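You operate a simulated robot arm through the tools that you are given. There is no shell and no other tool. Be economical: measure what you need, move in short steps, check, and stop when the job is done.

You are at the controls of a simulated robot arm. One attempt, no reset.

Task
Season the tray on the slide: two shakes of herbs and three of sesame on the rice.
Fine: first one shake of sesame on the squash, then slide the tray along for the rice's sesame; slide it back after.

Only the result counts: the job must be done as asked and must still hold three seconds after the hand-in. Knocking over, shifting, dropping, spilling or breaking anything else fails it.

Robot
A 6-joint arm with a two-finger parallel gripper, fixed in place. Base frame: the origin is at the foot of the arm, x ahead of it, y to its left, z up; the work surface is at about z = 0.86. Lengths are in m, angles in degrees, forces in N, time in s.
With the tool pointing down near the work surface it reaches from about 0.24 to 0.64 m from the base axis. Its first joint turns from -66.0 to 66.0 degrees. Payload 2.7 kg.
The tool frame sits at the grasp point between the pads (the TCP): z along the fingers, y along the line on which they close. The tips reach 0.023 m beyond it. The gripper opens to 0.094 m. The fingers are 0.038 m wide and 0.01 m thick; the gripper's body (0.054 by 0.096 m) begins 0.039 m behind the TCP.
Orientation is that of the tool frame in the base frame, as a unit quaternion [w, x, y, z]. With the fingers straight down and closing along the base's y, the tool's x points along the base's -x, its y along +y and its z along -z.

Tools
- The arm moves only by the tool play_rows. Its argument "motion" is a list of rows, each an object of numbers (a shift or turn left out is 0, a gripper value left out holds the last): "hand": the finger opening in m, from 0 to 0.094; "x", "y", "z": the shift along the tool's x, y, z in m; "rx", "ry", "rz": the turn, a rotation vector about the tool's x, y, z in degrees. In form: [{"hand": .., "x": .., "y": .., "z": .., "rx": .., "ry": .., "rz": ..}, ...]. A call has 1 to 10 rows; each row shifts and turns the commanded pose from where the row before left it, along the tool's axes as they then stand. A row lasts 0.2 s, in which the tool goes at most 0.05 m and 8.6 degrees; a call with a longer step from one row to the next is refused whole, and so is a gripper value outside its range. Where a pose cannot be reached the arm comes as near as it can. A force on the tool above 60 N (or 10 N above the force at the start of the call, whichever is more), or a blocked arm, ends the call early, and 0.2 s more pass. The fingers move at their own pace (about 0.045 m/s each) and stop on an object; they squeeze with about 41 N. The grip force told is the motor's: it shows also when the fingers shut on nothing. Time passes only in rows, and 0.2 s behind the last, so rows that do not move let the fingers close. The reply holds the time, the measured pose of the TCP, the force on the tool along the base axes, the opening and the grip force, in the units named above and with some noise, with the torque about the TCP (base axes, N m) and any sound that the robot's microphone picked up.
- Cameras (640 x 400 px; columns grow to the right, rows downward): "scene" is fixed at [0.0788, -0.4186, 1.4169]; the picture's right is [0.77, -0.64, 0.00], its down [-0.28, -0.34, -0.90] and it looks along [0.57, 0.69, -0.45] (base axes); focal length 310 px, centre (320, 200). "wrist" rides on the gripper at [0.086, 0.016, -0.074] in the tool frame; the picture's right is [-0.18, 0.98, 0.00], its down [-0.58, -0.11, -0.81] and it looks along [-0.79, -0.15, 0.59] (tool axes); focal length 243 px, centre (320, 200). There is no depth. A picture from a camera that has moved, and an enlarged one, comes with that camera's place and axes in the base frame and with its lens. The place of the scene camera against the robot may be out by one fixed shift of up to 0.012 m in any direction.
- grab_frame(camera): a new picture of that camera. The clock stands still meanwhile.
- inspect(camera, box): a new picture of the part [left, top, right, bottom] of that camera's present view, enlarged. The clock stands still meanwhile.
- close_job(): hands the job in; it is judged then, once.

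Go step by step. Nothing tells you positions but the pictures and the camera data: compare them with the known pose of the tool, close in by small moves and look again before you grip or let go. The budget is 120 turns and 64 pictures, counting those below and the enlarged ones. Unless the task says otherwise, let go and move clear before handing in, and close with one line.

The tools are called after "Request:" as a command line: name --argument value ..., lists and objects as JSON in quotes. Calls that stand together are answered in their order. play_rows: Moves the arm, as the interface text tells. Its arguments: {"type":"object","properties":{"motion":{"type":"array","items":{"type":"object","properties":{"hand":{"type":"number"},"x":{"type":"number"},"y":{"type":"number"},"z":{"type":"number"},"rx":{"type":"number"},"ry":{"type":"number"},"rz":{"type":"number"}}}}},"required":["motion"]} The other tools are called the same way: grab_frame (camera) takes a picture; inspect (camera, box) takes an enlarged picture of a part of a camera's view; close_job () hands the job in.

At the start:

```text
t: 0.0
position: [0.3125, 0.1751, 1.2667]
orientation: [0.001, 0.0, 1.0, 0.0]
force: [0.7, 0.7, -0.7]
ft_torque: [0.01, 0.01, 0.0]
gripper_width: 0.0938
grip_force: 0.0
```

scene: 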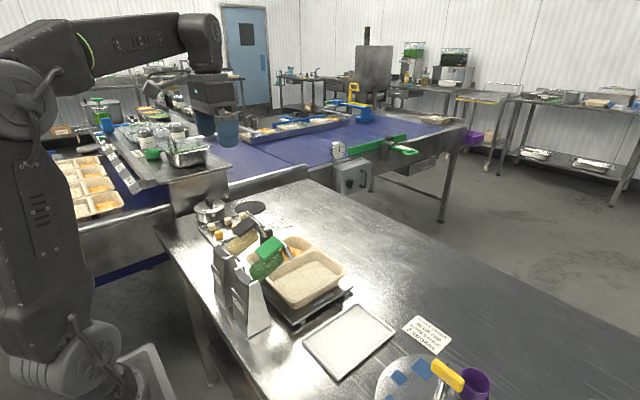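
wrist: 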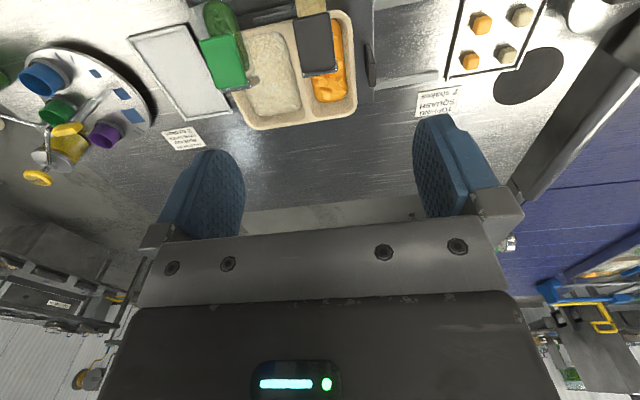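

I see a tray with rice and squash on a slide, and two shakers (green lid and dark lid) on stands over it. I'll look closer before moving.

Request:
inspect --camera "scene" --box '[180, 190, 380, 340]'

Request:
inspect --camera "wrist" --box '[120, 0, 400, 160]'

Request:
inspect --camera "scene" --box '[300, 290, 500, 400]'

Request:
inspect --camera "wrist" --box '[360, 0, 600, 140]'

```text
2.67 times, centred on (280, 265) of scene
camera zoom: at [0.0788, -0.4186, 1.4169], right [0.77, -0.64, 0.0], down [-0.28, -0.34, -0.9], along [0.57, 0.69, -0.45], focal length 827 px, centre (427, 27)
```

zoom: 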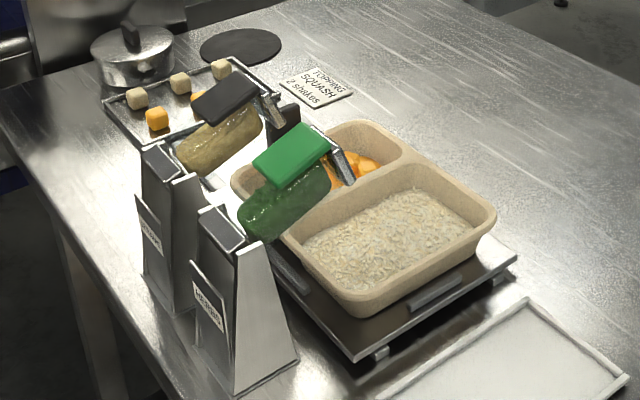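

```text
2.29 times, centred on (260, 80) of wrist
camera zoom: at [0.2265, 0.192, 1.3409], right [0.18, 0.98, 0.0], down [0.58, -0.11, 0.81], along [0.79, -0.15, -0.59], focal length 555 px, centre (457, 474)
```

zoom: 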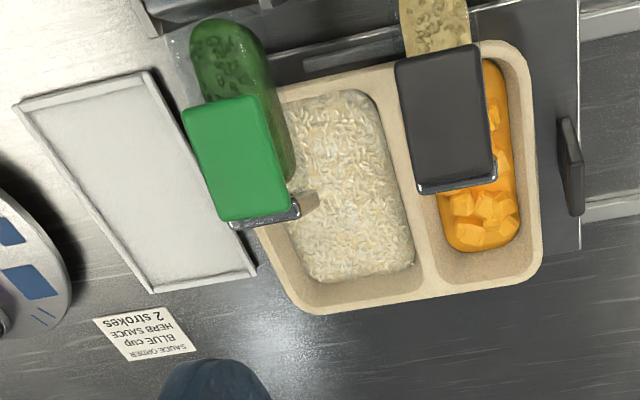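

```text
3.20 times, centred on (400, 345) of scene
camera zoom: at [0.0788, -0.4186, 1.4169], right [0.77, -0.64, 0.0], down [-0.28, -0.34, -0.9], along [0.57, 0.69, -0.45], focal length 992 px, centre (64, -264)
```

zoom: 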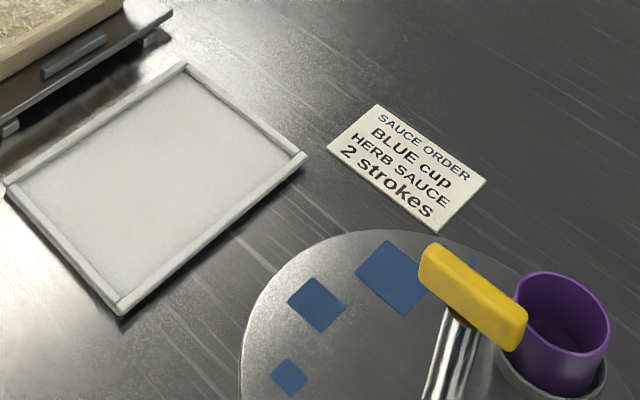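

```text
2.67 times, centred on (480, 70) of wrist
camera zoom: at [0.2265, 0.192, 1.3409], right [0.18, 0.98, 0.0], down [0.58, -0.11, 0.81], along [0.79, -0.15, -0.59], focal length 647 px, centre (-107, 547)
```

zoom: 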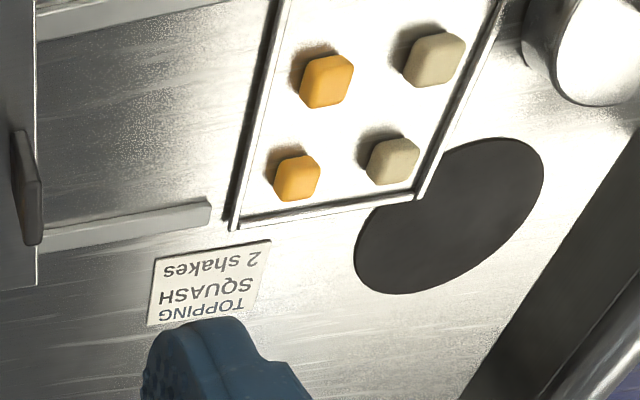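

The dispensers look fixed on stands, with caps near (0.34, 0.06) for herbs and (0.34, 0.165) for sesame at z ≈ 1.05. I'll take a sideways view from the −y side to work out the mechanism.

Request:
play_rows --motion '[{"y": -0.045}, {"y": -0.045}, {"y": -0.045}, {"y": -0.045}, {"y": -0.045}, {"y": -0.045}, {"y": -0.03}]'

Request:
play_rows --motion '[{"rz": -8.5}, {"rz": -8.5}, {"rz": -8.5}, {"rz": -8.5}, {"rz": -8.5}, {"rz": -8.5}, {"rz": -8.5}, {"rz": -8.5}, {"rz": -8.5}, {"rz": -8.5}]'

Request:
grab_frame --camera "wrist"

```text
t: 1.6
position: [0.3129, -0.1274, 1.2669]
orientation: [0.0, -0.001, 1.0, 0.001]
force: [0.1, -0.3, 0.6]
ft_torque: [-0.01, -0.01, 0.04]
gripper_width: 0.0939
grip_force: 0.0
```

```text
t: 3.8
position: [0.3125, -0.1242, 1.2665]
orientation: [0.0, -0.677, 0.736, 0.0]
force: [-0.6, 0.1, 0.3]
ft_torque: [-0.02, -0.04, 0.01]
gripper_width: 0.0943
grip_force: 0.0
```

```text
57 pictures are left
camera wrist: at [0.2892, -0.209, 1.3414], right [-0.96, 0.27, 0.0], down [0.16, 0.57, 0.81], along [0.21, 0.78, -0.59], focal length 243 px, centre (320, 200)
```

wrist: 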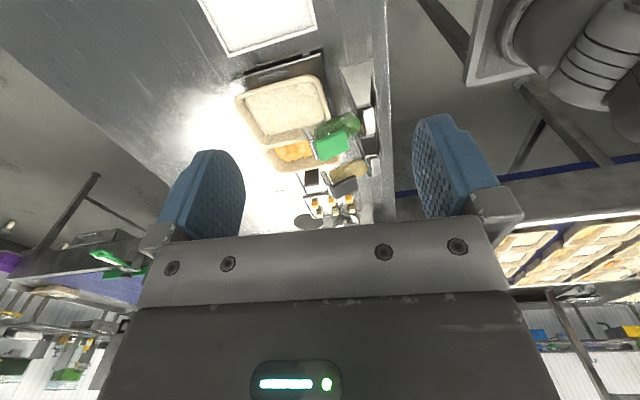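

Lowering for a closer side view.

Request:
play_rows --motion '[{"z": 0.045}, {"z": 0.045}, {"z": 0.045}, {"z": 0.035}]'

Request:
inspect --camera "wrist" --box '[200, 0, 440, 240]'

```text
t: 4.8
position: [0.3113, -0.1212, 1.096]
orientation: [0.0, -0.675, 0.738, 0.0]
force: [0.1, -0.5, 0.2]
ft_torque: [-0.02, -0.01, -0.01]
gripper_width: 0.0938
grip_force: 0.1
```

```text
1.67 times, centred on (320, 120) of wrist
camera zoom: at [0.2884, -0.2054, 1.17], right [-0.96, 0.27, 0.0], down [0.16, 0.57, 0.81], along [0.22, 0.78, -0.59], focal length 404 px, centre (320, 333)
```

zoom: 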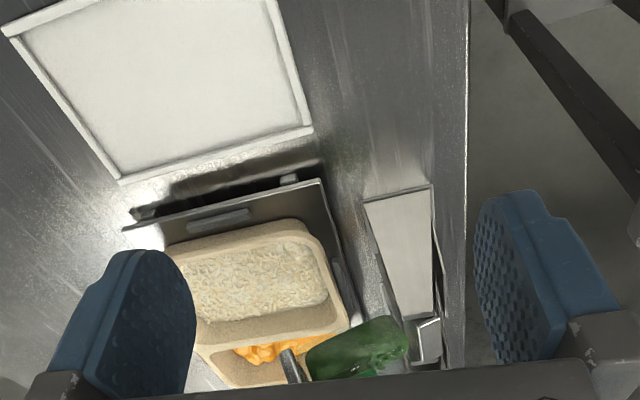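

I'll tip the camera up to see the dispensers nearly side-on.

Request:
play_rows --motion '[{"ry": -8.5}, {"ry": -8.5}, {"ry": -8.5}]'

Request:
inspect --camera "wrist" --box '[200, 40, 440, 240]'

```text
t: 5.6
position: [0.3129, -0.1219, 1.0959]
orientation: [0.163, -0.659, 0.719, 0.149]
force: [0.1, 0.7, -0.1]
ft_torque: [-0.02, 0.01, 0.02]
gripper_width: 0.0937
grip_force: 0.0
```

```text
2.00 times, centred on (320, 140) of wrist
camera zoom: at [0.2869, -0.2304, 1.126], right [-0.96, 0.25, 0.08], down [0.12, 0.17, 0.98], along [0.23, 0.95, -0.19], focal length 485 px, centre (320, 320)
```

zoom: 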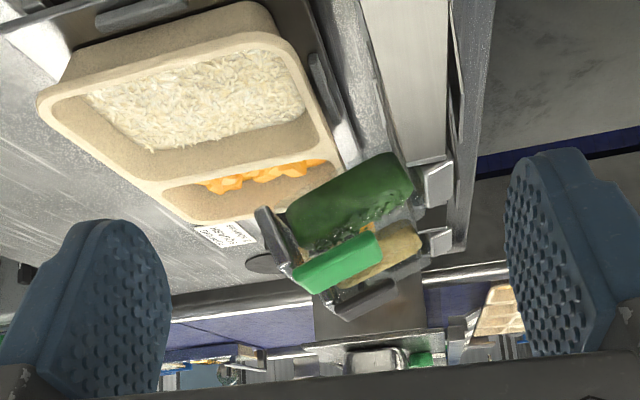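

The dispensers look like stand-mounted jars with a lever pad on top and a spout at the +x end. One close scene look at them and at the slide's handle.

Request:
inspect --camera "scene" --box '[210, 205, 310, 275]'

Request:
inspect --camera "scene" --box '[250, 260, 360, 340]'

```text
5.71 times, centred on (260, 240) of scene
camera zoom: at [0.0788, -0.4186, 1.4169], right [0.77, -0.64, 0.0], down [-0.28, -0.34, -0.9], along [0.57, 0.69, -0.45], focal length 1771 px, centre (663, -29)
```

zoom: 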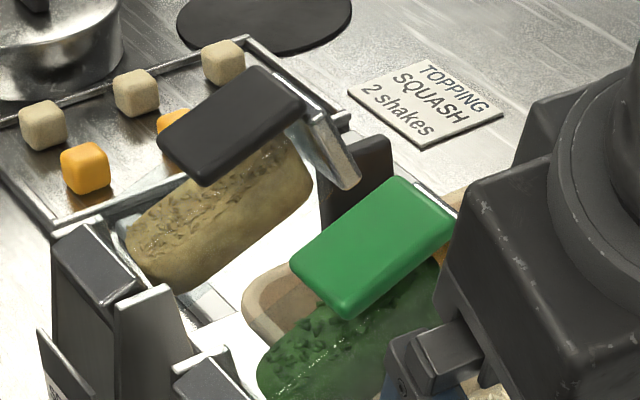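

```text
5.00 times, centred on (305, 300) of scene
camera zoom: at [0.0788, -0.4186, 1.4169], right [0.77, -0.64, 0.0], down [-0.28, -0.34, -0.9], along [0.57, 0.69, -0.45], focal length 1550 px, centre (395, -300)
```

zoom: 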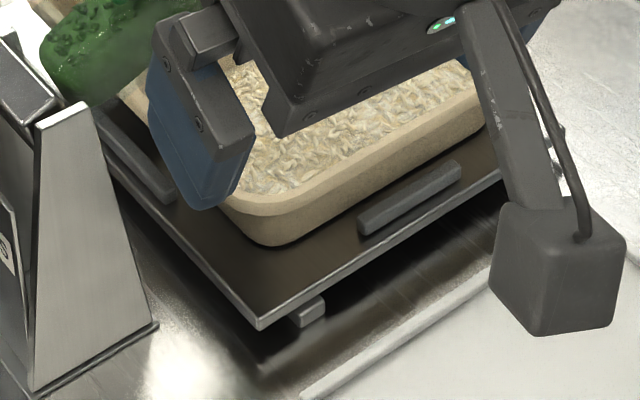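

The black upright at the slide's +y side looks like the handle. I'll return to the tool-down pose, close the fingers, and hover over the sesame pad.

Request:
play_rows --motion '[{"ry": 8.5, "hand": 0}, {"ry": 8.5}, {"ry": 8.5}, {"z": -0.045}, {"z": -0.045}, {"z": -0.045}]'

Request:
play_rows --motion '[{"rz": 8.5}, {"rz": 8.5}, {"rz": 8.5}, {"rz": 8.5}, {"rz": 8.5}, {"rz": 8.5}, {"rz": 8.5}, {"rz": 8.5}, {"rz": 8.5}, {"rz": 8.5}]'

Request:
play_rows --motion '[{"y": 0.045}, {"y": 0.045}, {"y": 0.045}, {"y": 0.045}, {"y": 0.045}, {"y": 0.045}, {"y": 0.018, "z": 0.03}, {"z": 0.03, "x": -0.02}]'

Request:
grab_frame --camera "wrist"

Request:
inspect --camera "scene" --box '[180, 150, 380, 290]'

```text
t: 7.0
position: [0.3121, -0.1249, 1.2298]
orientation: [0.0, -0.676, 0.737, 0.0]
force: [-0.8, -0.7, 0.0]
ft_torque: [0.03, 0.02, -0.01]
gripper_width: 0.0
grip_force: 33.5
```

```text
t: 9.2
position: [0.3117, -0.1257, 1.2314]
orientation: [0.0, 0.001, 1.0, 0.001]
force: [0.5, 0.1, 0.2]
ft_torque: [0.02, -0.01, -0.02]
gripper_width: 0.0
grip_force: 41.3
```

```text
t: 11.0
position: [0.3357, 0.1636, 1.1704]
orientation: [0.001, 0.0, 1.0, -0.001]
force: [-0.5, 0.1, -0.4]
ft_torque: [0.0, 0.03, -0.01]
gripper_width: 0.0
grip_force: 40.9
```

```text
52 pictures are left
camera wrist: at [0.2487, 0.1806, 1.2452], right [0.18, 0.98, 0.0], down [0.58, -0.11, 0.81], along [0.79, -0.15, -0.59], focal length 243 px, centre (320, 200)
```

wrist: 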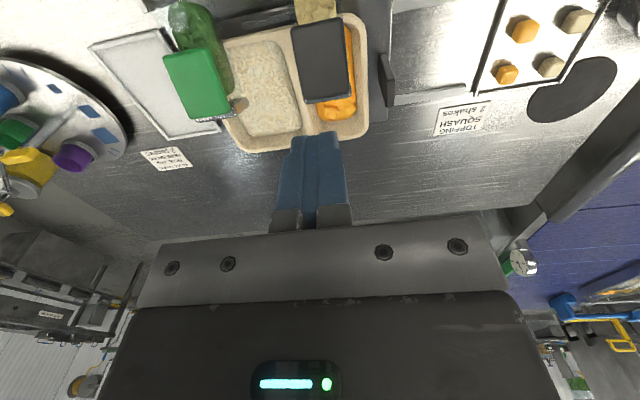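

```text
2.86 times, centred on (280, 220) of scene
camera zoom: at [0.0788, -0.4185, 1.4169], right [0.77, -0.64, 0.0], down [-0.28, -0.34, -0.9], along [0.57, 0.69, -0.45], focal length 886 px, centre (434, 143)
```

zoom: 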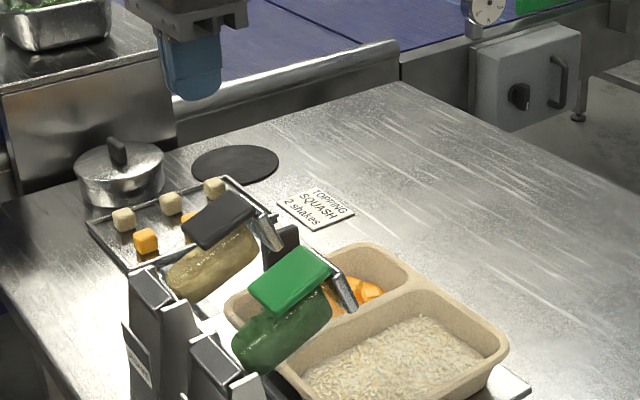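

The sesame pad centre triangulates to about (0.338, 0.165, 1.035), just below the fingers. Descending to roughly 15 mm above it and checking.

Request:
play_rows --motion '[{"z": 0.045, "x": -0.002, "y": 0.0015}, {"z": 0.03}, {"z": 0.015}]'

Request:
grab_frame --camera "wrist"

Request:
inspect --camera "scene" --box '[180, 180, 300, 270]'

```text
t: 11.8
position: [0.3363, 0.1678, 1.0814]
orientation: [-0.001, 0.0, 1.0, 0.0]
force: [0.0, -0.6, -0.4]
ft_torque: [-0.01, -0.01, -0.03]
gripper_width: 0.0001
grip_force: 41.1
```

```text
50 pictures are left
camera wrist: at [0.2499, 0.1832, 1.1561], right [0.18, 0.98, 0.0], down [0.58, -0.11, 0.81], along [0.79, -0.15, -0.59], focal length 243 px, centre (320, 200)
```

wrist: 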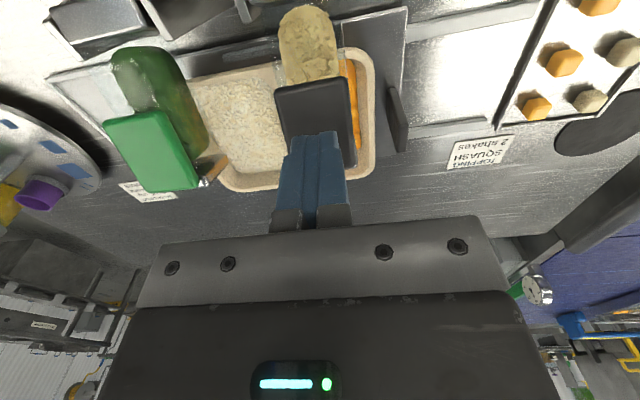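

```text
4.44 times, centred on (240, 225) of scene
camera zoom: at [0.0788, -0.4186, 1.4169], right [0.77, -0.64, 0.0], down [-0.28, -0.34, -0.9], along [0.57, 0.69, -0.45], focal length 1378 px, centre (676, 89)
```

zoom: 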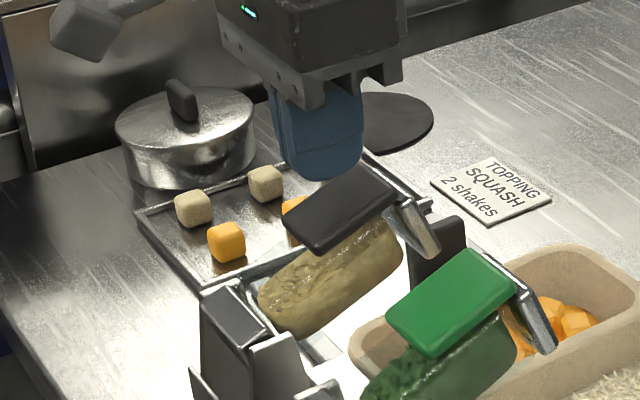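

Fingers are centred over the pad (estimated real pad top z ≈ 1.03). Going down gently to feel contact.

Request:
play_rows --motion '[{"z": 0.012, "x": -0.002, "y": -0.002}, {"z": 0.005}, {"z": 0.004}]'

Request:
play_rows --motion '[{"z": 0.004}]'

Request:
play_rows --motion '[{"z": 0.004}]'

```text
t: 12.6
position: [0.3367, 0.1634, 1.06]
orientation: [0.0, 0.0, 1.0, 0.0]
force: [-0.3, 1.0, 2.1]
ft_torque: [0.03, -0.06, -0.01]
gripper_width: 0.0002
grip_force: 41.5
```

```text
t: 13.0
position: [0.3368, 0.1619, 1.0553]
orientation: [0.001, 0.0, 1.0, 0.0]
force: [-0.1, 0.5, 2.3]
ft_torque: [-0.03, 0.0, 0.02]
gripper_width: 0.0
grip_force: 40.9
```

```text
t: 13.4
position: [0.3374, 0.1613, 1.0513]
orientation: [0.0, 0.0, 1.0, 0.0]
force: [-0.5, 0.0, 1.4]
ft_torque: [0.01, -0.03, -0.02]
gripper_width: 0.0002
grip_force: 41.0
```

There's a light ~2 N reading, so contact may have begun. Checking the view.

Request:
inspect --camera "scene" --box '[180, 180, 300, 270]'

Request:
inspect --camera "wrist" --box '[240, 0, 480, 160]'

```text
4.44 times, centred on (240, 225) of scene
camera zoom: at [0.0788, -0.4186, 1.4169], right [0.77, -0.64, 0.0], down [-0.28, -0.34, -0.9], along [0.57, 0.69, -0.45], focal length 1378 px, centre (676, 89)
```

zoom: 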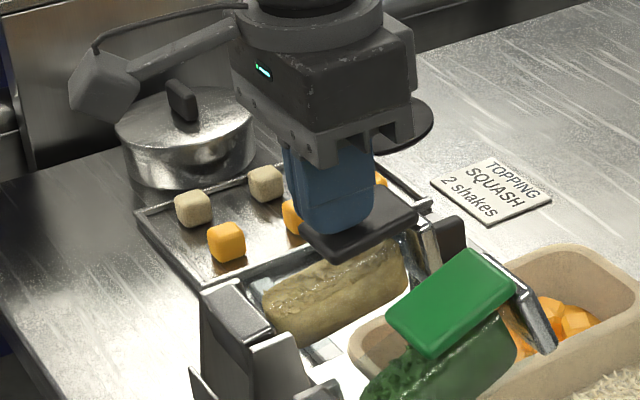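

```text
2.50 times, centred on (360, 80) of wrist
camera zoom: at [0.2512, 0.1796, 1.1256], right [0.18, 0.98, 0.0], down [0.58, -0.11, 0.81], along [0.79, -0.15, -0.59], focal length 606 px, centre (220, 500)
```

zoom: 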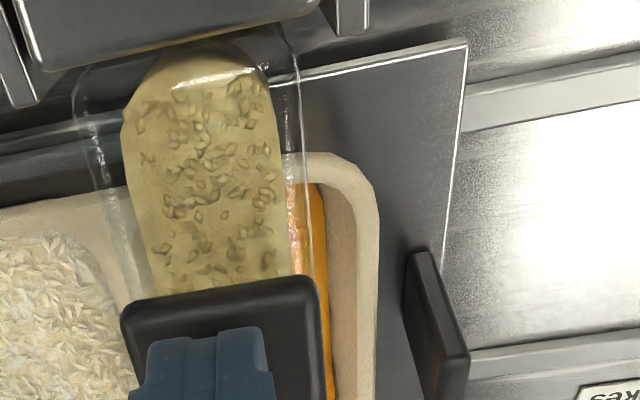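

The whole jar is tipping down under light pressure, so this is a rocking dispenser. I'll press on in small steps and listen for a click.

Request:
play_rows --motion '[{"z": 0.004}]'

Request:
play_rows --motion '[{"z": 0.004}]'

Request:
play_rows --motion '[{"z": 0.004}]'

```text
t: 13.8
position: [0.3382, 0.1645, 1.0479]
orientation: [0.0, 0.0, 1.0, 0.0]
force: [-0.4, -0.3, 2.3]
ft_torque: [-0.01, -0.06, 0.01]
gripper_width: 0.0
grip_force: 41.4
```

```text
t: 14.2
position: [0.3371, 0.1629, 1.0433]
orientation: [0.0, 0.0, 1.0, 0.0]
force: [0.4, 0.7, 1.8]
ft_torque: [0.04, -0.08, -0.02]
gripper_width: 0.0
grip_force: 40.6
```

```text
t: 14.6
position: [0.3383, 0.1629, 1.0396]
orientation: [0.002, 0.0, 1.0, 0.001]
force: [3.3, 2.2, 5.4]
ft_torque: [0.04, -0.02, -0.02]
gripper_width: 0.0
grip_force: 41.1
```

Force rose to ~5 N, perhaps a stop. Looking at what came out before going on.

Request:
inspect --camera "scene" --box '[190, 200, 310, 290]'

Request:
inspect --camera "wrist" --box '[240, 0, 480, 160]'

```text
4.44 times, centred on (250, 245) of scene
camera zoom: at [0.0789, -0.4185, 1.4169], right [0.77, -0.64, 0.0], down [-0.28, -0.34, -0.9], along [0.57, 0.69, -0.45], focal length 1378 px, centre (631, 0)
```

zoom: 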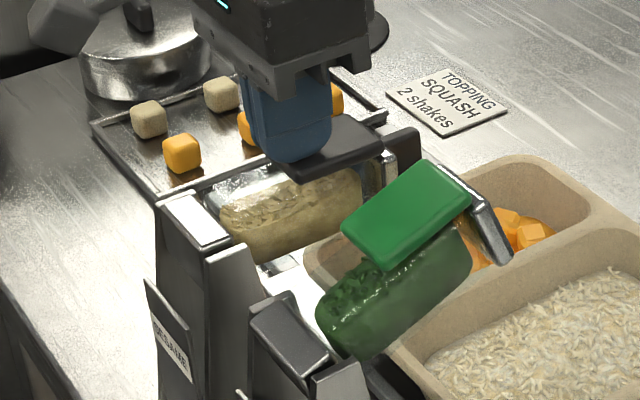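

```text
2.50 times, centred on (360, 80) of wrist
camera zoom: at [0.2508, 0.1794, 1.1143], right [0.18, 0.98, 0.0], down [0.58, -0.11, 0.81], along [0.79, -0.15, -0.59], focal length 606 px, centre (220, 500)
```

zoom: 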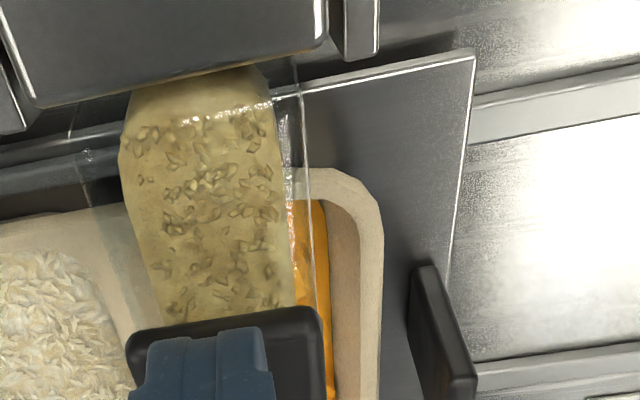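

The jar is about level, with nothing dispensed yet. Continuing down.

Request:
play_rows --motion '[{"z": 0.003}]'

Request:
play_rows --motion '[{"z": 0.003}]'

```text
t: 15.0
position: [0.3372, 0.1638, 1.0361]
orientation: [0.0, 0.0, 1.0, 0.0]
force: [5.2, -0.5, 6.7]
ft_torque: [0.02, -0.11, 0.02]
gripper_width: 0.0
grip_force: 40.6
```

```text
t: 15.4
position: [0.3371, 0.1629, 1.0339]
orientation: [-0.002, 0.0, 1.0, 0.0]
force: [2.5, 0.3, 4.4]
ft_torque: [0.0, -0.03, -0.02]
gripper_width: 0.0
grip_force: 41.5
```

Request:
play_rows --motion '[{"z": 0.003}]'

Request:
play_rows --motion '[{"z": 0.003}]'

Request:
play_rows --motion '[{"z": 0.003}]'

Request:
inspect --camera "scene" --box '[190, 200, 310, 290]'

```text
t: 15.8
position: [0.3363, 0.1621, 1.032]
orientation: [0.001, -0.001, 1.0, 0.0]
force: [5.2, -0.5, 6.1]
ft_torque: [0.0, -0.13, -0.01]
gripper_width: 0.0
grip_force: 41.1
```

```text
t: 16.2
position: [0.3364, 0.1614, 1.0292]
orientation: [0.0, 0.0, 1.0, 0.0]
force: [5.4, -0.4, 6.0]
ft_torque: [-0.02, -0.09, 0.01]
gripper_width: 0.0
grip_force: 40.7
```

```text
t: 16.6
position: [0.3369, 0.1624, 1.0262]
orientation: [-0.001, 0.0, 1.0, 0.0]
force: [3.6, -0.3, 5.2]
ft_torque: [-0.02, -0.07, 0.01]
gripper_width: 0.0
grip_force: 41.0
```

```text
4.44 times, centred on (250, 245) of scene
camera zoom: at [0.0789, -0.4186, 1.4169], right [0.77, -0.64, 0.0], down [-0.28, -0.34, -0.9], along [0.57, 0.69, -0.45], focal length 1378 px, centre (631, 0)
```

zoom: 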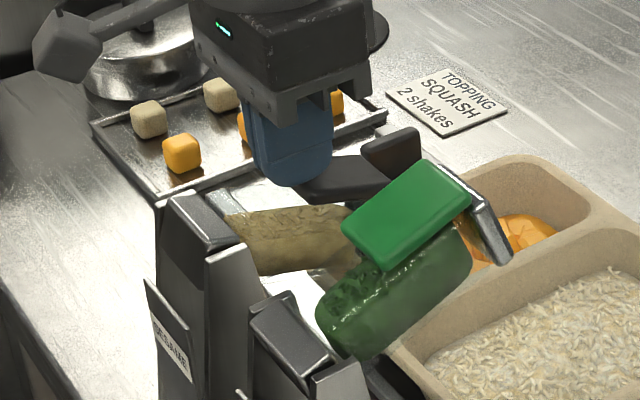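

The jar has tipped below level and the pad has slid about 2 cm outward, so the fingers are near its inner edge. I'll follow the arc outward while pressing.

Request:
play_rows --motion '[{"x": -0.008, "z": 0.001}, {"x": -0.008, "z": 0.002}]'

Request:
play_rows --motion '[{"z": 0.004, "x": -0.002}]'

Request:
inspect --camera "scene" --box '[190, 200, 310, 290]'

Request:
inspect --camera "wrist" --box '[240, 0, 480, 160]'

```text
t: 17.2
position: [0.3532, 0.1643, 1.023]
orientation: [0.001, -0.001, 1.0, 0.0]
force: [-2.2, -0.1, 3.0]
ft_torque: [0.03, 0.12, -0.01]
gripper_width: 0.0001
grip_force: 40.3
```

```text
t: 17.6
position: [0.3552, 0.1636, 1.0231]
orientation: [0.003, -0.001, 1.0, 0.002]
force: [-21.9, 0.0, 48.8]
ft_torque: [-0.1, 1.38, -0.04]
gripper_width: 0.0
grip_force: 40.9
```

```text
4.44 times, centred on (250, 245) of scene
camera zoom: at [0.0776, -0.4188, 1.4169], right [0.77, -0.64, 0.0], down [-0.28, -0.34, -0.9], along [0.57, 0.69, -0.44], focal length 1378 px, centre (631, 0)
```

zoom: 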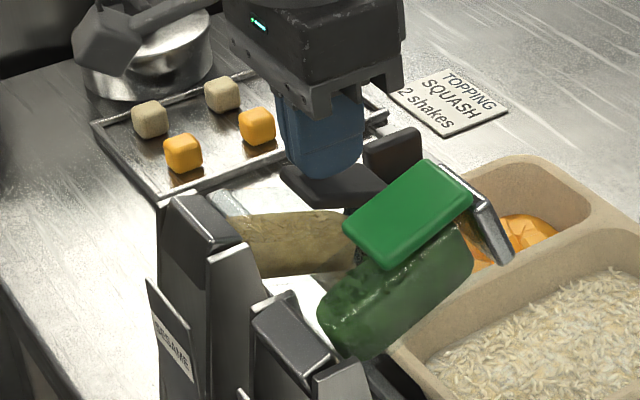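

```text
2.50 times, centred on (360, 80) of wrist
camera zoom: at [0.2677, 0.18, 1.0965], right [0.18, 0.98, 0.0], down [0.58, -0.11, 0.81], along [0.8, -0.15, -0.59], focal length 606 px, centre (220, 500)
```

zoom: 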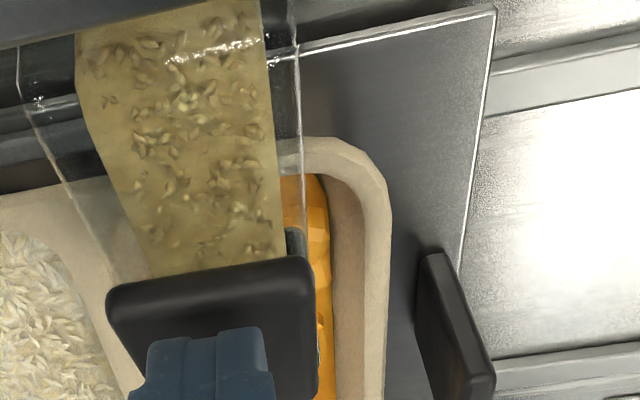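

I hit a firm end stop at TCP z ≈ 1.023. I'll let the jar rise again and check the squash for sesame.

Request:
play_rows --motion '[{"z": -0.01}, {"z": -0.015}, {"z": -0.02}, {"z": -0.02}, {"z": -0.02}]'

Request:
inspect --camera "scene" --box '[220, 210, 340, 300]'

Request:
inspect --camera "wrist" --box '[200, 0, 440, 160]'

```text
t: 18.8
position: [0.3524, 0.1619, 1.1039]
orientation: [0.001, 0.0, 1.0, 0.0]
force: [-0.3, -0.2, 0.8]
ft_torque: [-0.01, 0.0, -0.01]
gripper_width: 0.0
grip_force: 41.0
```

```text
4.44 times, centred on (280, 255) of scene
camera zoom: at [0.0788, -0.4186, 1.4169], right [0.77, -0.64, 0.0], down [-0.28, -0.34, -0.9], along [0.57, 0.69, -0.45], focal length 1378 px, centre (498, -44)
```

zoom: 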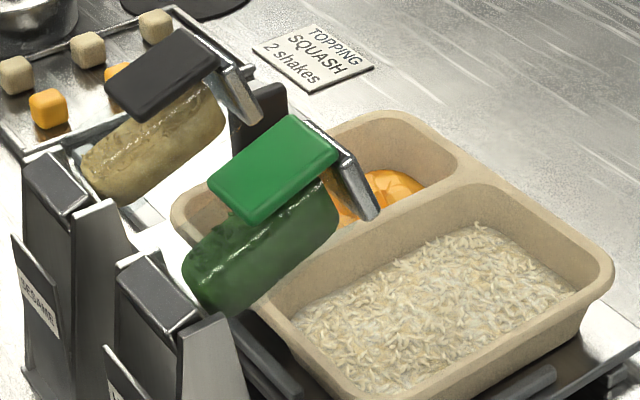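

```text
2.50 times, centred on (320, 80) of wrist
camera zoom: at [0.2665, 0.1802, 1.1789], right [0.18, 0.98, 0.0], down [0.58, -0.11, 0.81], along [0.79, -0.15, -0.59], focal length 606 px, centre (320, 500)
```

zoom: 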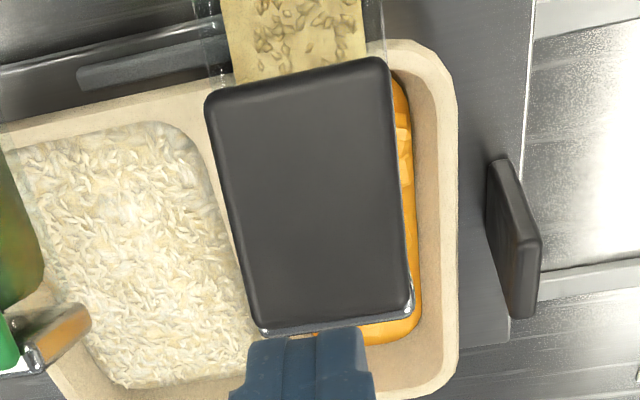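

The jar sprang back. The pad hides the squash, so I'll move the camera over it to see if sesame fell.

Request:
play_rows --motion '[{"z": -0.04}, {"z": -0.04, "x": -0.02}, {"z": -0.02, "x": -0.03}, {"x": -0.025}, {"ry": 8.5}, {"ry": 8.5}]'

Request:
inspect --camera "wrist" --box '[200, 0, 440, 160]'

```text
t: 20.2
position: [0.4298, 0.1626, 1.2053]
orientation: [-0.149, -0.001, 0.989, 0.0]
force: [-1.1, -0.2, 0.8]
ft_torque: [0.03, 0.0, 0.02]
gripper_width: 0.0
grip_force: 41.1
```

```text
2.50 times, centred on (320, 80) of wrist
camera zoom: at [0.3689, 0.1799, 1.3014], right [0.17, 0.98, -0.05], down [0.79, -0.11, 0.6], along [0.58, -0.15, -0.8], focal length 606 px, centre (320, 500)
```

zoom: 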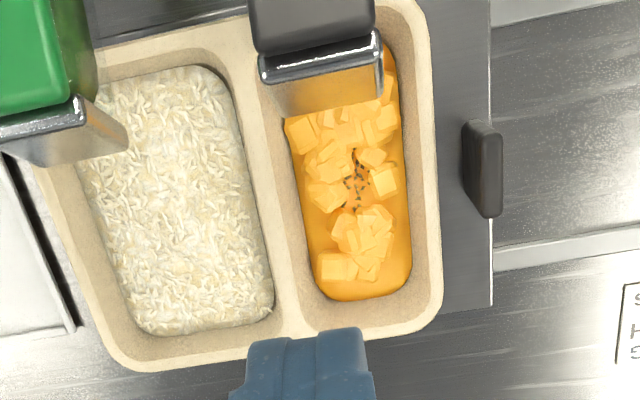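

One shake of sesame (dark specks) landed centrally on the squash. Next is herbs: pad at about (0.340, 0.053), with its landing spot over the rice centre.

Request:
play_rows --motion '[{"ry": -8.5}, {"ry": -8.5}, {"y": -0.04, "x": 0.025}, {"y": -0.04, "x": 0.03}, {"y": -0.03, "x": 0.03}, {"z": 0.04}, {"z": 0.04}, {"z": 0.03}]'

Request:
grab_frame --camera "wrist"

```text
t: 22.0
position: [0.3454, 0.0525, 1.0932]
orientation: [0.001, 0.0, 1.0, 0.0]
force: [0.0, 0.3, -0.1]
ft_torque: [-0.01, -0.01, 0.01]
gripper_width: 0.0
grip_force: 40.9
```

```text
38 pictures are left
camera wrist: at [0.2607, 0.0696, 1.167], right [0.18, 0.98, 0.0], down [0.58, -0.11, 0.81], along [0.79, -0.15, -0.59], focal length 243 px, centre (320, 200)
```

wrist: 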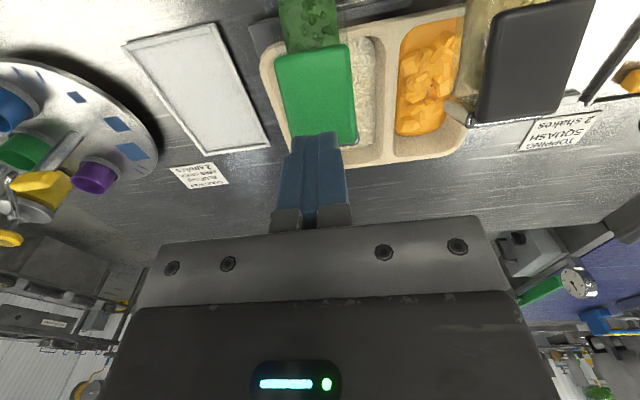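

Well centred over the herb pad. Pressing down along the arc, easing in at the end.

Request:
play_rows --motion '[{"z": 0.02}, {"z": 0.012}, {"z": 0.01, "x": -0.002}, {"z": 0.01, "x": -0.003}, {"z": 0.008, "x": -0.003}, {"z": 0.005, "x": -0.002}]'

Request:
play_rows --motion '[{"z": 0.003}, {"z": 0.002}]'

```text
t: 23.4
position: [0.3534, 0.0526, 1.0283]
orientation: [-0.001, 0.0, 1.0, 0.0]
force: [3.8, 0.0, 4.8]
ft_torque: [0.0, 0.02, -0.02]
gripper_width: 0.0
grip_force: 40.7
```

```text
t: 24.0
position: [0.3533, 0.0534, 1.0224]
orientation: [0.001, 0.001, 1.0, 0.0]
force: [3.4, 1.3, 7.0]
ft_torque: [0.0, 0.04, -0.02]
gripper_width: 0.0
grip_force: 41.3
```

Request:
play_rows --motion '[{"z": 0.002}]'

```text
t: 24.4
position: [0.3544, 0.0518, 1.0232]
orientation: [0.003, 0.0, 1.0, 0.001]
force: [-2.3, -2.7, 30.0]
ft_torque: [-0.04, 0.57, -0.09]
gripper_width: 0.0
grip_force: 41.2
```

The stop is reached. Releasing and then checking that exactly one shake of herbs fell.

Request:
play_rows --motion '[{"z": -0.01}, {"z": -0.015}, {"z": -0.02}, {"z": -0.025}, {"z": -0.04, "x": -0.02}, {"z": -0.04, "x": -0.03}, {"z": -0.03, "x": -0.025}, {"ry": 8.5}, {"ry": 8.5}]'

Request:
inspect --camera "wrist" --box '[200, 0, 440, 160]'

```text
t: 26.4
position: [0.4288, 0.0522, 1.2028]
orientation: [-0.149, 0.0, 0.989, 0.001]
force: [0.3, -0.3, -0.2]
ft_torque: [-0.01, 0.0, -0.02]
gripper_width: 0.0
grip_force: 41.2
```

```text
2.50 times, centred on (320, 80) of wrist
camera zoom: at [0.3681, 0.0686, 1.2991], right [0.18, 0.98, -0.05], down [0.79, -0.11, 0.6], along [0.58, -0.15, -0.8], focal length 606 px, centre (320, 500)
```

zoom: 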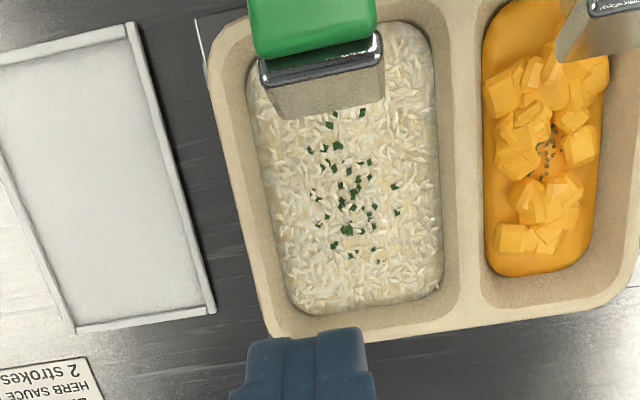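

Herbs are on the rice. Repeating the same press for the second herb shake.

Request:
play_rows --motion '[{"ry": -8.5}, {"ry": -8.5}, {"x": 0.03}, {"x": 0.03}, {"x": 0.024}, {"z": 0.04}, {"z": 0.04}, {"z": 0.03}]'

Request:
play_rows --motion '[{"z": 0.02}, {"z": 0.012}, {"z": 0.01, "x": -0.002}, {"z": 0.01, "x": -0.003}, {"z": 0.008, "x": -0.003}, {"z": 0.005, "x": -0.002}]'

Request:
play_rows --motion '[{"z": 0.003}, {"z": 0.002}]'

```text
t: 28.2
position: [0.3476, 0.0523, 1.0923]
orientation: [0.001, 0.0, 1.0, 0.0]
force: [0.3, -0.1, 0.5]
ft_torque: [0.02, -0.02, -0.01]
gripper_width: 0.0002
grip_force: 40.6
```

```text
t: 29.6
position: [0.3565, 0.053, 1.0273]
orientation: [0.001, 0.0, 1.0, 0.0]
force: [2.4, 0.1, 4.4]
ft_torque: [0.03, 0.06, -0.02]
gripper_width: 0.0
grip_force: 41.1
```

```text
t: 30.2
position: [0.3567, 0.0528, 1.0229]
orientation: [0.001, 0.0, 1.0, -0.001]
force: [2.6, -3.5, 10.7]
ft_torque: [-0.06, 0.21, 0.03]
gripper_width: 0.0002
grip_force: 40.7
```

Request:
play_rows --motion '[{"z": 0.002}]'

Request:
play_rows --motion '[{"z": -0.01}, {"z": -0.015}, {"z": -0.02}, {"z": -0.025}, {"z": -0.04, "x": -0.02}, {"z": -0.04, "x": -0.03}, {"z": -0.03, "x": -0.025}, {"ry": 8.5}, {"ry": 8.5}]'

Request:
inspect --camera "wrist" --box '[200, 0, 440, 160]'

```text
t: 30.6
position: [0.3564, 0.0516, 1.0232]
orientation: [0.002, 0.0, 1.0, 0.0]
force: [1.8, -3.4, 28.8]
ft_torque: [-0.15, 0.55, -0.02]
gripper_width: 0.0
grip_force: 40.5
```

```text
t: 32.6
position: [0.4305, 0.0505, 1.1997]
orientation: [-0.148, 0.0, 0.989, 0.0]
force: [-1.0, 0.8, 0.2]
ft_torque: [-0.02, -0.01, 0.01]
gripper_width: 0.0
grip_force: 41.4
```

```text
2.50 times, centred on (320, 80) of wrist
camera zoom: at [0.37, 0.0676, 1.2946], right [0.18, 0.98, -0.05], down [0.79, -0.11, 0.6], along [0.58, -0.15, -0.8], focal length 606 px, centre (320, 500)
```

zoom: 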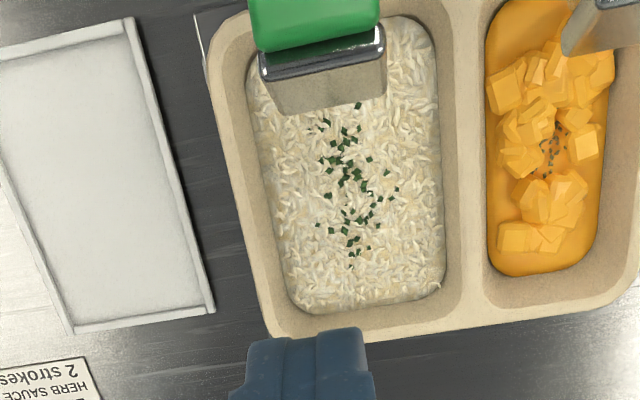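

The herb pattern changed; I want a tighter look to judge whether a second portion was added.

Request:
inspect --camera "wrist" --box '[300, 30, 380, 120]'

```text
4.44 times, centred on (340, 75) of wrist
camera zoom: at [0.37, 0.0676, 1.2946], right [0.18, 0.98, -0.05], down [0.79, -0.11, 0.6], along [0.58, -0.15, -0.8], focal length 1078 px, centre (231, 756)
```

zoom: 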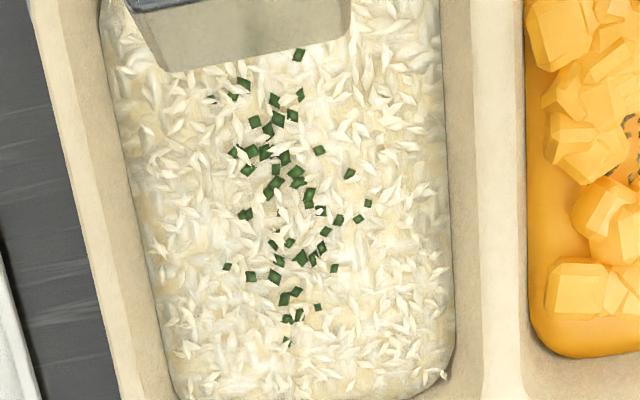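

The herb portion looks denser and both presses went fully to the stop, so herbs are done. Next is the slide: its handle is about 43 mm long along x (0.409–0.452) at y ≈ 0.234, with its top at z ≈ 0.95. I'll turn the gripper 90° to grip it along x.

Request:
play_rows --motion '[{"ry": -8.5, "hand": 0.08}, {"ry": -8.5}, {"y": 0.047}, {"y": 0.047}, {"y": 0.047}, {"y": 0.048}]'

Request:
play_rows --motion '[{"rz": 8.5}, {"rz": 8.5}, {"rz": 8.5}, {"rz": 8.5}, {"rz": 8.5}, {"rz": 8.5}, {"rz": 8.5}, {"rz": 8.5}, {"rz": 8.5}, {"rz": 8.5}]'

Request:
play_rows --motion '[{"rz": 5}, {"z": 0.04}, {"z": 0.04}, {"z": 0.04}]'

Request:
grab_frame --camera "wrist"

Request:
inspect --camera "scene" --box '[190, 170, 370, 290]'

```text
t: 34.0
position: [0.432, 0.2416, 1.2015]
orientation: [0.0, -0.001, 1.0, 0.0]
force: [-0.2, 0.5, -0.4]
ft_torque: [-0.02, 0.01, 0.0]
gripper_width: 0.0802
grip_force: 0.1
```

```text
t: 36.2
position: [0.43, 0.243, 1.2]
orientation: [0.0, 0.676, 0.737, 0.0]
force: [-0.4, 0.5, -0.1]
ft_torque: [0.01, 0.03, 0.0]
gripper_width: 0.0802
grip_force: 0.1
```

```text
t: 37.2
position: [0.4291, 0.2425, 1.0798]
orientation: [-0.001, 0.707, 0.707, 0.0]
force: [0.2, 0.5, -0.6]
ft_torque: [-0.01, -0.02, -0.01]
gripper_width: 0.08
grip_force: 0.1
```

```text
34 pictures are left
camera wrist: at [0.4454, 0.33, 1.1543], right [0.98, -0.18, 0.0], down [-0.11, -0.58, 0.81], along [-0.15, -0.79, -0.59], focal length 243 px, centre (320, 200)
```

wrist: 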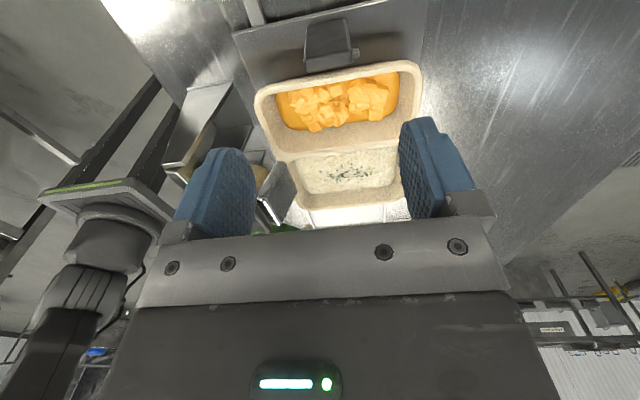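

```text
3.33 times, centred on (280, 230) of scene
camera zoom: at [0.0788, -0.4186, 1.4169], right [0.77, -0.64, 0.0], down [-0.28, -0.34, -0.9], along [0.57, 0.69, -0.45], focal length 1033 px, centre (453, 100)
```

zoom: 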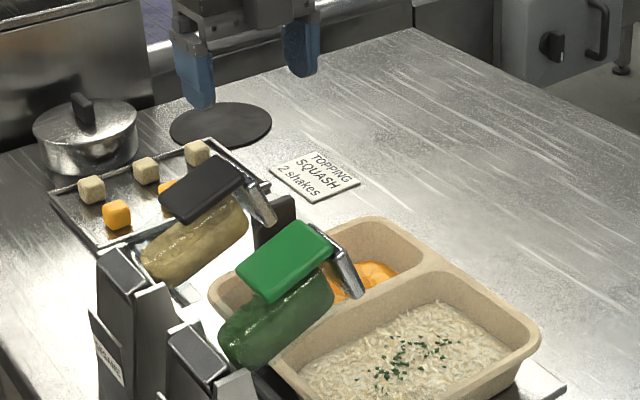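

Request:
inspect --camera "wrist" --box '[220, 0, 440, 140]'

```text
2.86 times, centred on (330, 70) of wrist
camera zoom: at [0.4454, 0.33, 1.1543], right [0.98, -0.18, 0.0], down [-0.11, -0.58, 0.81], along [-0.15, -0.79, -0.59], focal length 693 px, centre (291, 571)
```

zoom: 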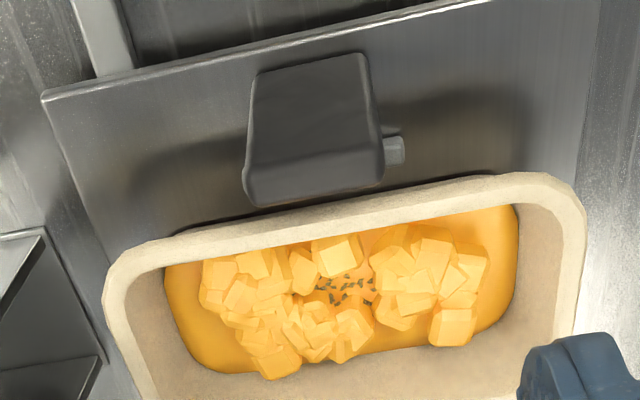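

The handle sits at x 0.4155–0.454, y ≈ 0.242. I'll line up slightly outside (y ≈ 0.249) to clear the tray rim and descend in two stages.

Request:
play_rows --motion '[{"x": 0.0065, "y": 0.0055, "z": 0.03}, {"z": 0.04}, {"z": 0.025}]'

Request:
inspect --camera "wrist" --box '[160, 0, 480, 200]'

Request:
inspect --camera "scene" --box '[220, 180, 340, 270]'

```text
t: 38.0
position: [0.4362, 0.2468, 0.9841]
orientation: [0.001, 0.707, 0.707, 0.0]
force: [0.3, 0.5, -0.1]
ft_torque: [-0.02, -0.01, 0.0]
gripper_width: 0.08
grip_force: 0.1
```

```text
2.00 times, centred on (320, 100) of wrist
camera zoom: at [0.4532, 0.3344, 1.0573], right [0.98, -0.18, 0.0], down [-0.11, -0.58, 0.81], along [-0.15, -0.79, -0.59], focal length 485 px, centre (320, 400)
```

zoom: 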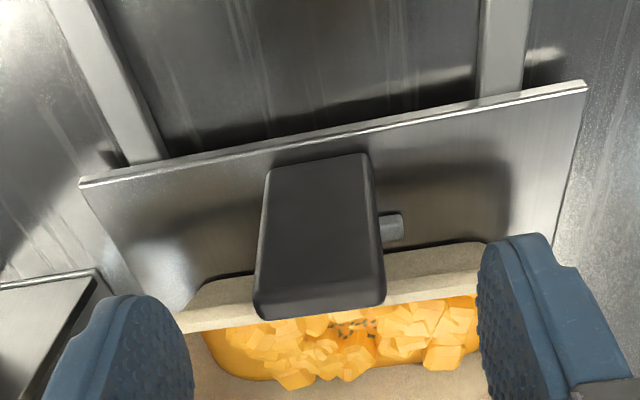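

```text
4.44 times, centred on (280, 225) of scene
camera zoom: at [0.0788, -0.4186, 1.4169], right [0.77, -0.64, 0.0], down [-0.28, -0.34, -0.9], along [0.57, 0.69, -0.45], focal length 1378 px, centre (498, 89)
```

zoom: 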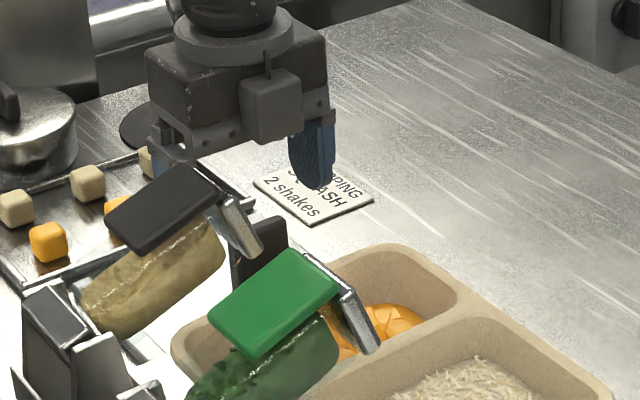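

Alignment is consistent. Descending to grip height and closing.

Request:
play_rows --motion '[{"z": 0.02, "x": 0.001}, {"z": 0.015}, {"z": 0.008}]'

Request:
play_rows --motion '[{"hand": 0.03}, {}, {}, {}]'

Request:
grab_frame --camera "wrist"

```text
t: 38.8
position: [0.438, 0.2493, 0.9402]
orientation: [0.0, 0.707, 0.707, 0.0]
force: [0.0, -0.6, -0.3]
ft_torque: [0.04, 0.01, 0.0]
gripper_width: 0.0799
grip_force: 0.0
```

```text
t: 39.8
position: [0.4354, 0.2501, 0.9406]
orientation: [0.0, 0.707, 0.707, -0.003]
force: [-25.1, -0.8, 4.4]
ft_torque: [-0.36, -0.34, -0.31]
gripper_width: 0.04
grip_force: 44.7
```

```text
29 pictures are left
camera wrist: at [0.4517, 0.3364, 1.0151], right [0.98, -0.18, 0.0], down [-0.11, -0.58, 0.81], along [-0.15, -0.79, -0.59], focal length 243 px, centre (320, 200)
```

wrist: 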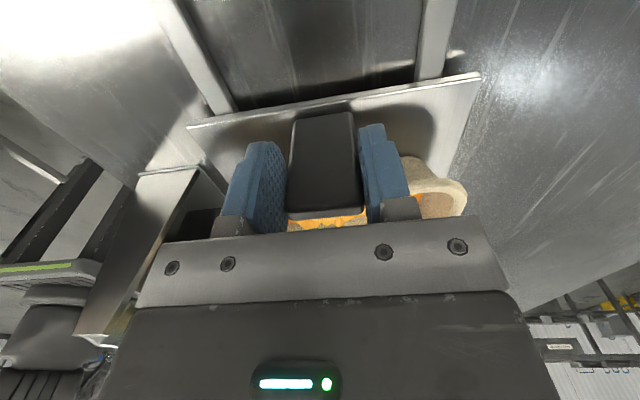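

The handle is gripped, 40 mm wide. I'll relieve the side load and slide toward +y slowly.

Request:
play_rows --motion '[{"y": -0.0025}, {"x": 0.006}, {"x": 0.01}, {"x": 0.01}]'

Request:
inspect --camera "scene" --box '[180, 190, 380, 340]'

```text
t: 40.8
position: [0.4352, 0.2741, 0.9426]
orientation: [0.0, 0.707, 0.707, 0.001]
force: [3.9, -1.0, -12.9]
ft_torque: [-0.82, 0.36, 0.03]
gripper_width: 0.0399
grip_force: 45.3
```

```text
2.67 times, centred on (280, 265) of scene
camera zoom: at [0.0791, -0.4185, 1.4169], right [0.77, -0.64, 0.0], down [-0.28, -0.34, -0.9], along [0.57, 0.69, -0.45], focal length 827 px, centre (427, 27)
```

zoom: 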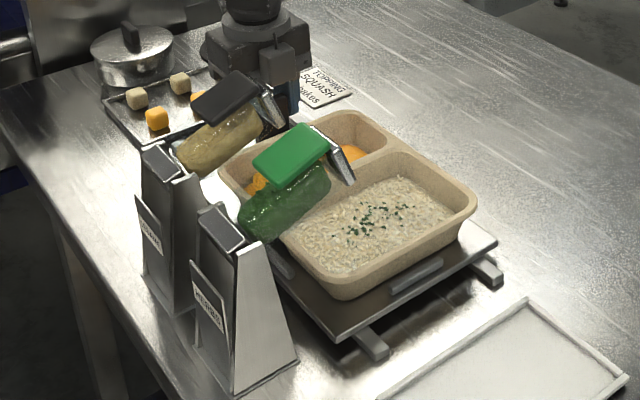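

The slide runs freely. Continuing to about 0.105 m total travel.

Request:
play_rows --motion '[{"x": 0.01, "z": 0.0012}, {"x": 0.012}, {"x": 0.012}, {"x": 0.012}, {"x": 0.012}, {"x": 0.01}]'

Request:
play_rows --motion '[{"x": 0.005}, {"x": 0.005}]'

Request:
grab_frame --camera "scene"

```text
t: 42.2
position: [0.434, 0.3427, 0.9418]
orientation: [0.0, 0.707, 0.707, 0.001]
force: [15.8, -1.4, -18.7]
ft_torque: [-0.1, 0.26, 0.32]
gripper_width: 0.0397
grip_force: 44.9
```

```text
t: 42.8
position: [0.4347, 0.3529, 0.9421]
orientation: [0.001, 0.707, 0.707, 0.0]
force: [20.5, -1.4, -20.5]
ft_torque: [0.21, 0.4, 0.24]
gripper_width: 0.0398
grip_force: 45.1
```

```text
27 pictures are left
```

scene: 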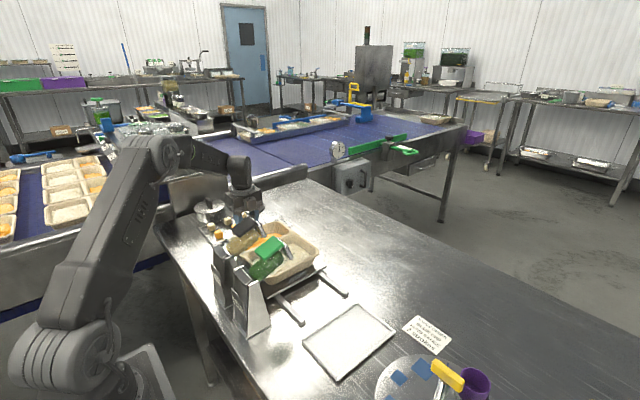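

Travel is 0.104 m with no stop felt. A quick look at clearance ahead of the slide and at the alignment.

Request:
grab_frame --camera "wrist"

Request:
inspect --camera "scene" --box '[190, 190, 350, 310]'

```text
26 pictures are left
camera wrist: at [0.4512, 0.4395, 1.0155], right [0.98, -0.18, 0.0], down [-0.11, -0.58, 0.81], along [-0.15, -0.79, -0.59], focal length 243 px, centre (320, 200)
```

wrist: 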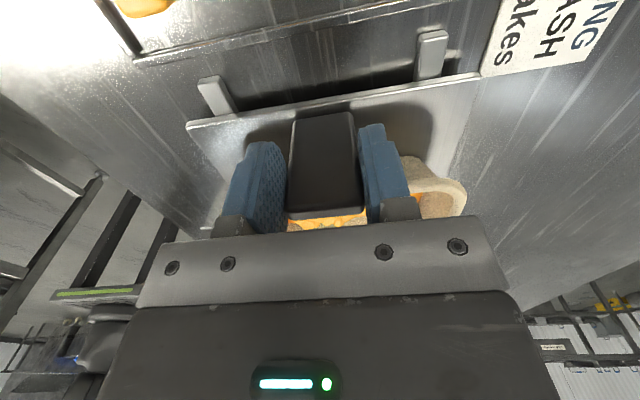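

```text
3.33 times, centred on (270, 250) of scene
camera zoom: at [0.0797, -0.4184, 1.4169], right [0.77, -0.64, 0.0], down [-0.29, -0.34, -0.9], along [0.57, 0.69, -0.45], focal length 1033 px, centre (487, 33)
```

zoom: 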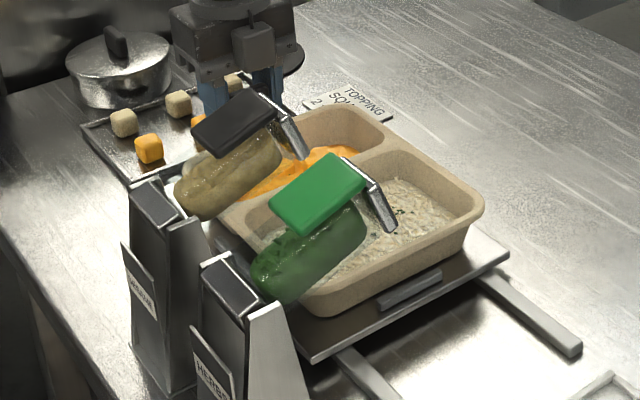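

There's room ahead. I'll add 8 mm to centre the rice, ease the residual load, and release.

Request:
play_rows --motion '[{"x": 0.004, "z": 0.001}, {"x": 0.004, "y": 0.001}, {}]'

```text
t: 43.6
position: [0.4343, 0.3588, 0.9415]
orientation: [0.0, 0.708, 0.706, -0.001]
force: [1.0, -25.0, 3.7]
ft_torque: [0.11, -0.23, 0.11]
gripper_width: 0.0397
grip_force: 45.2
```

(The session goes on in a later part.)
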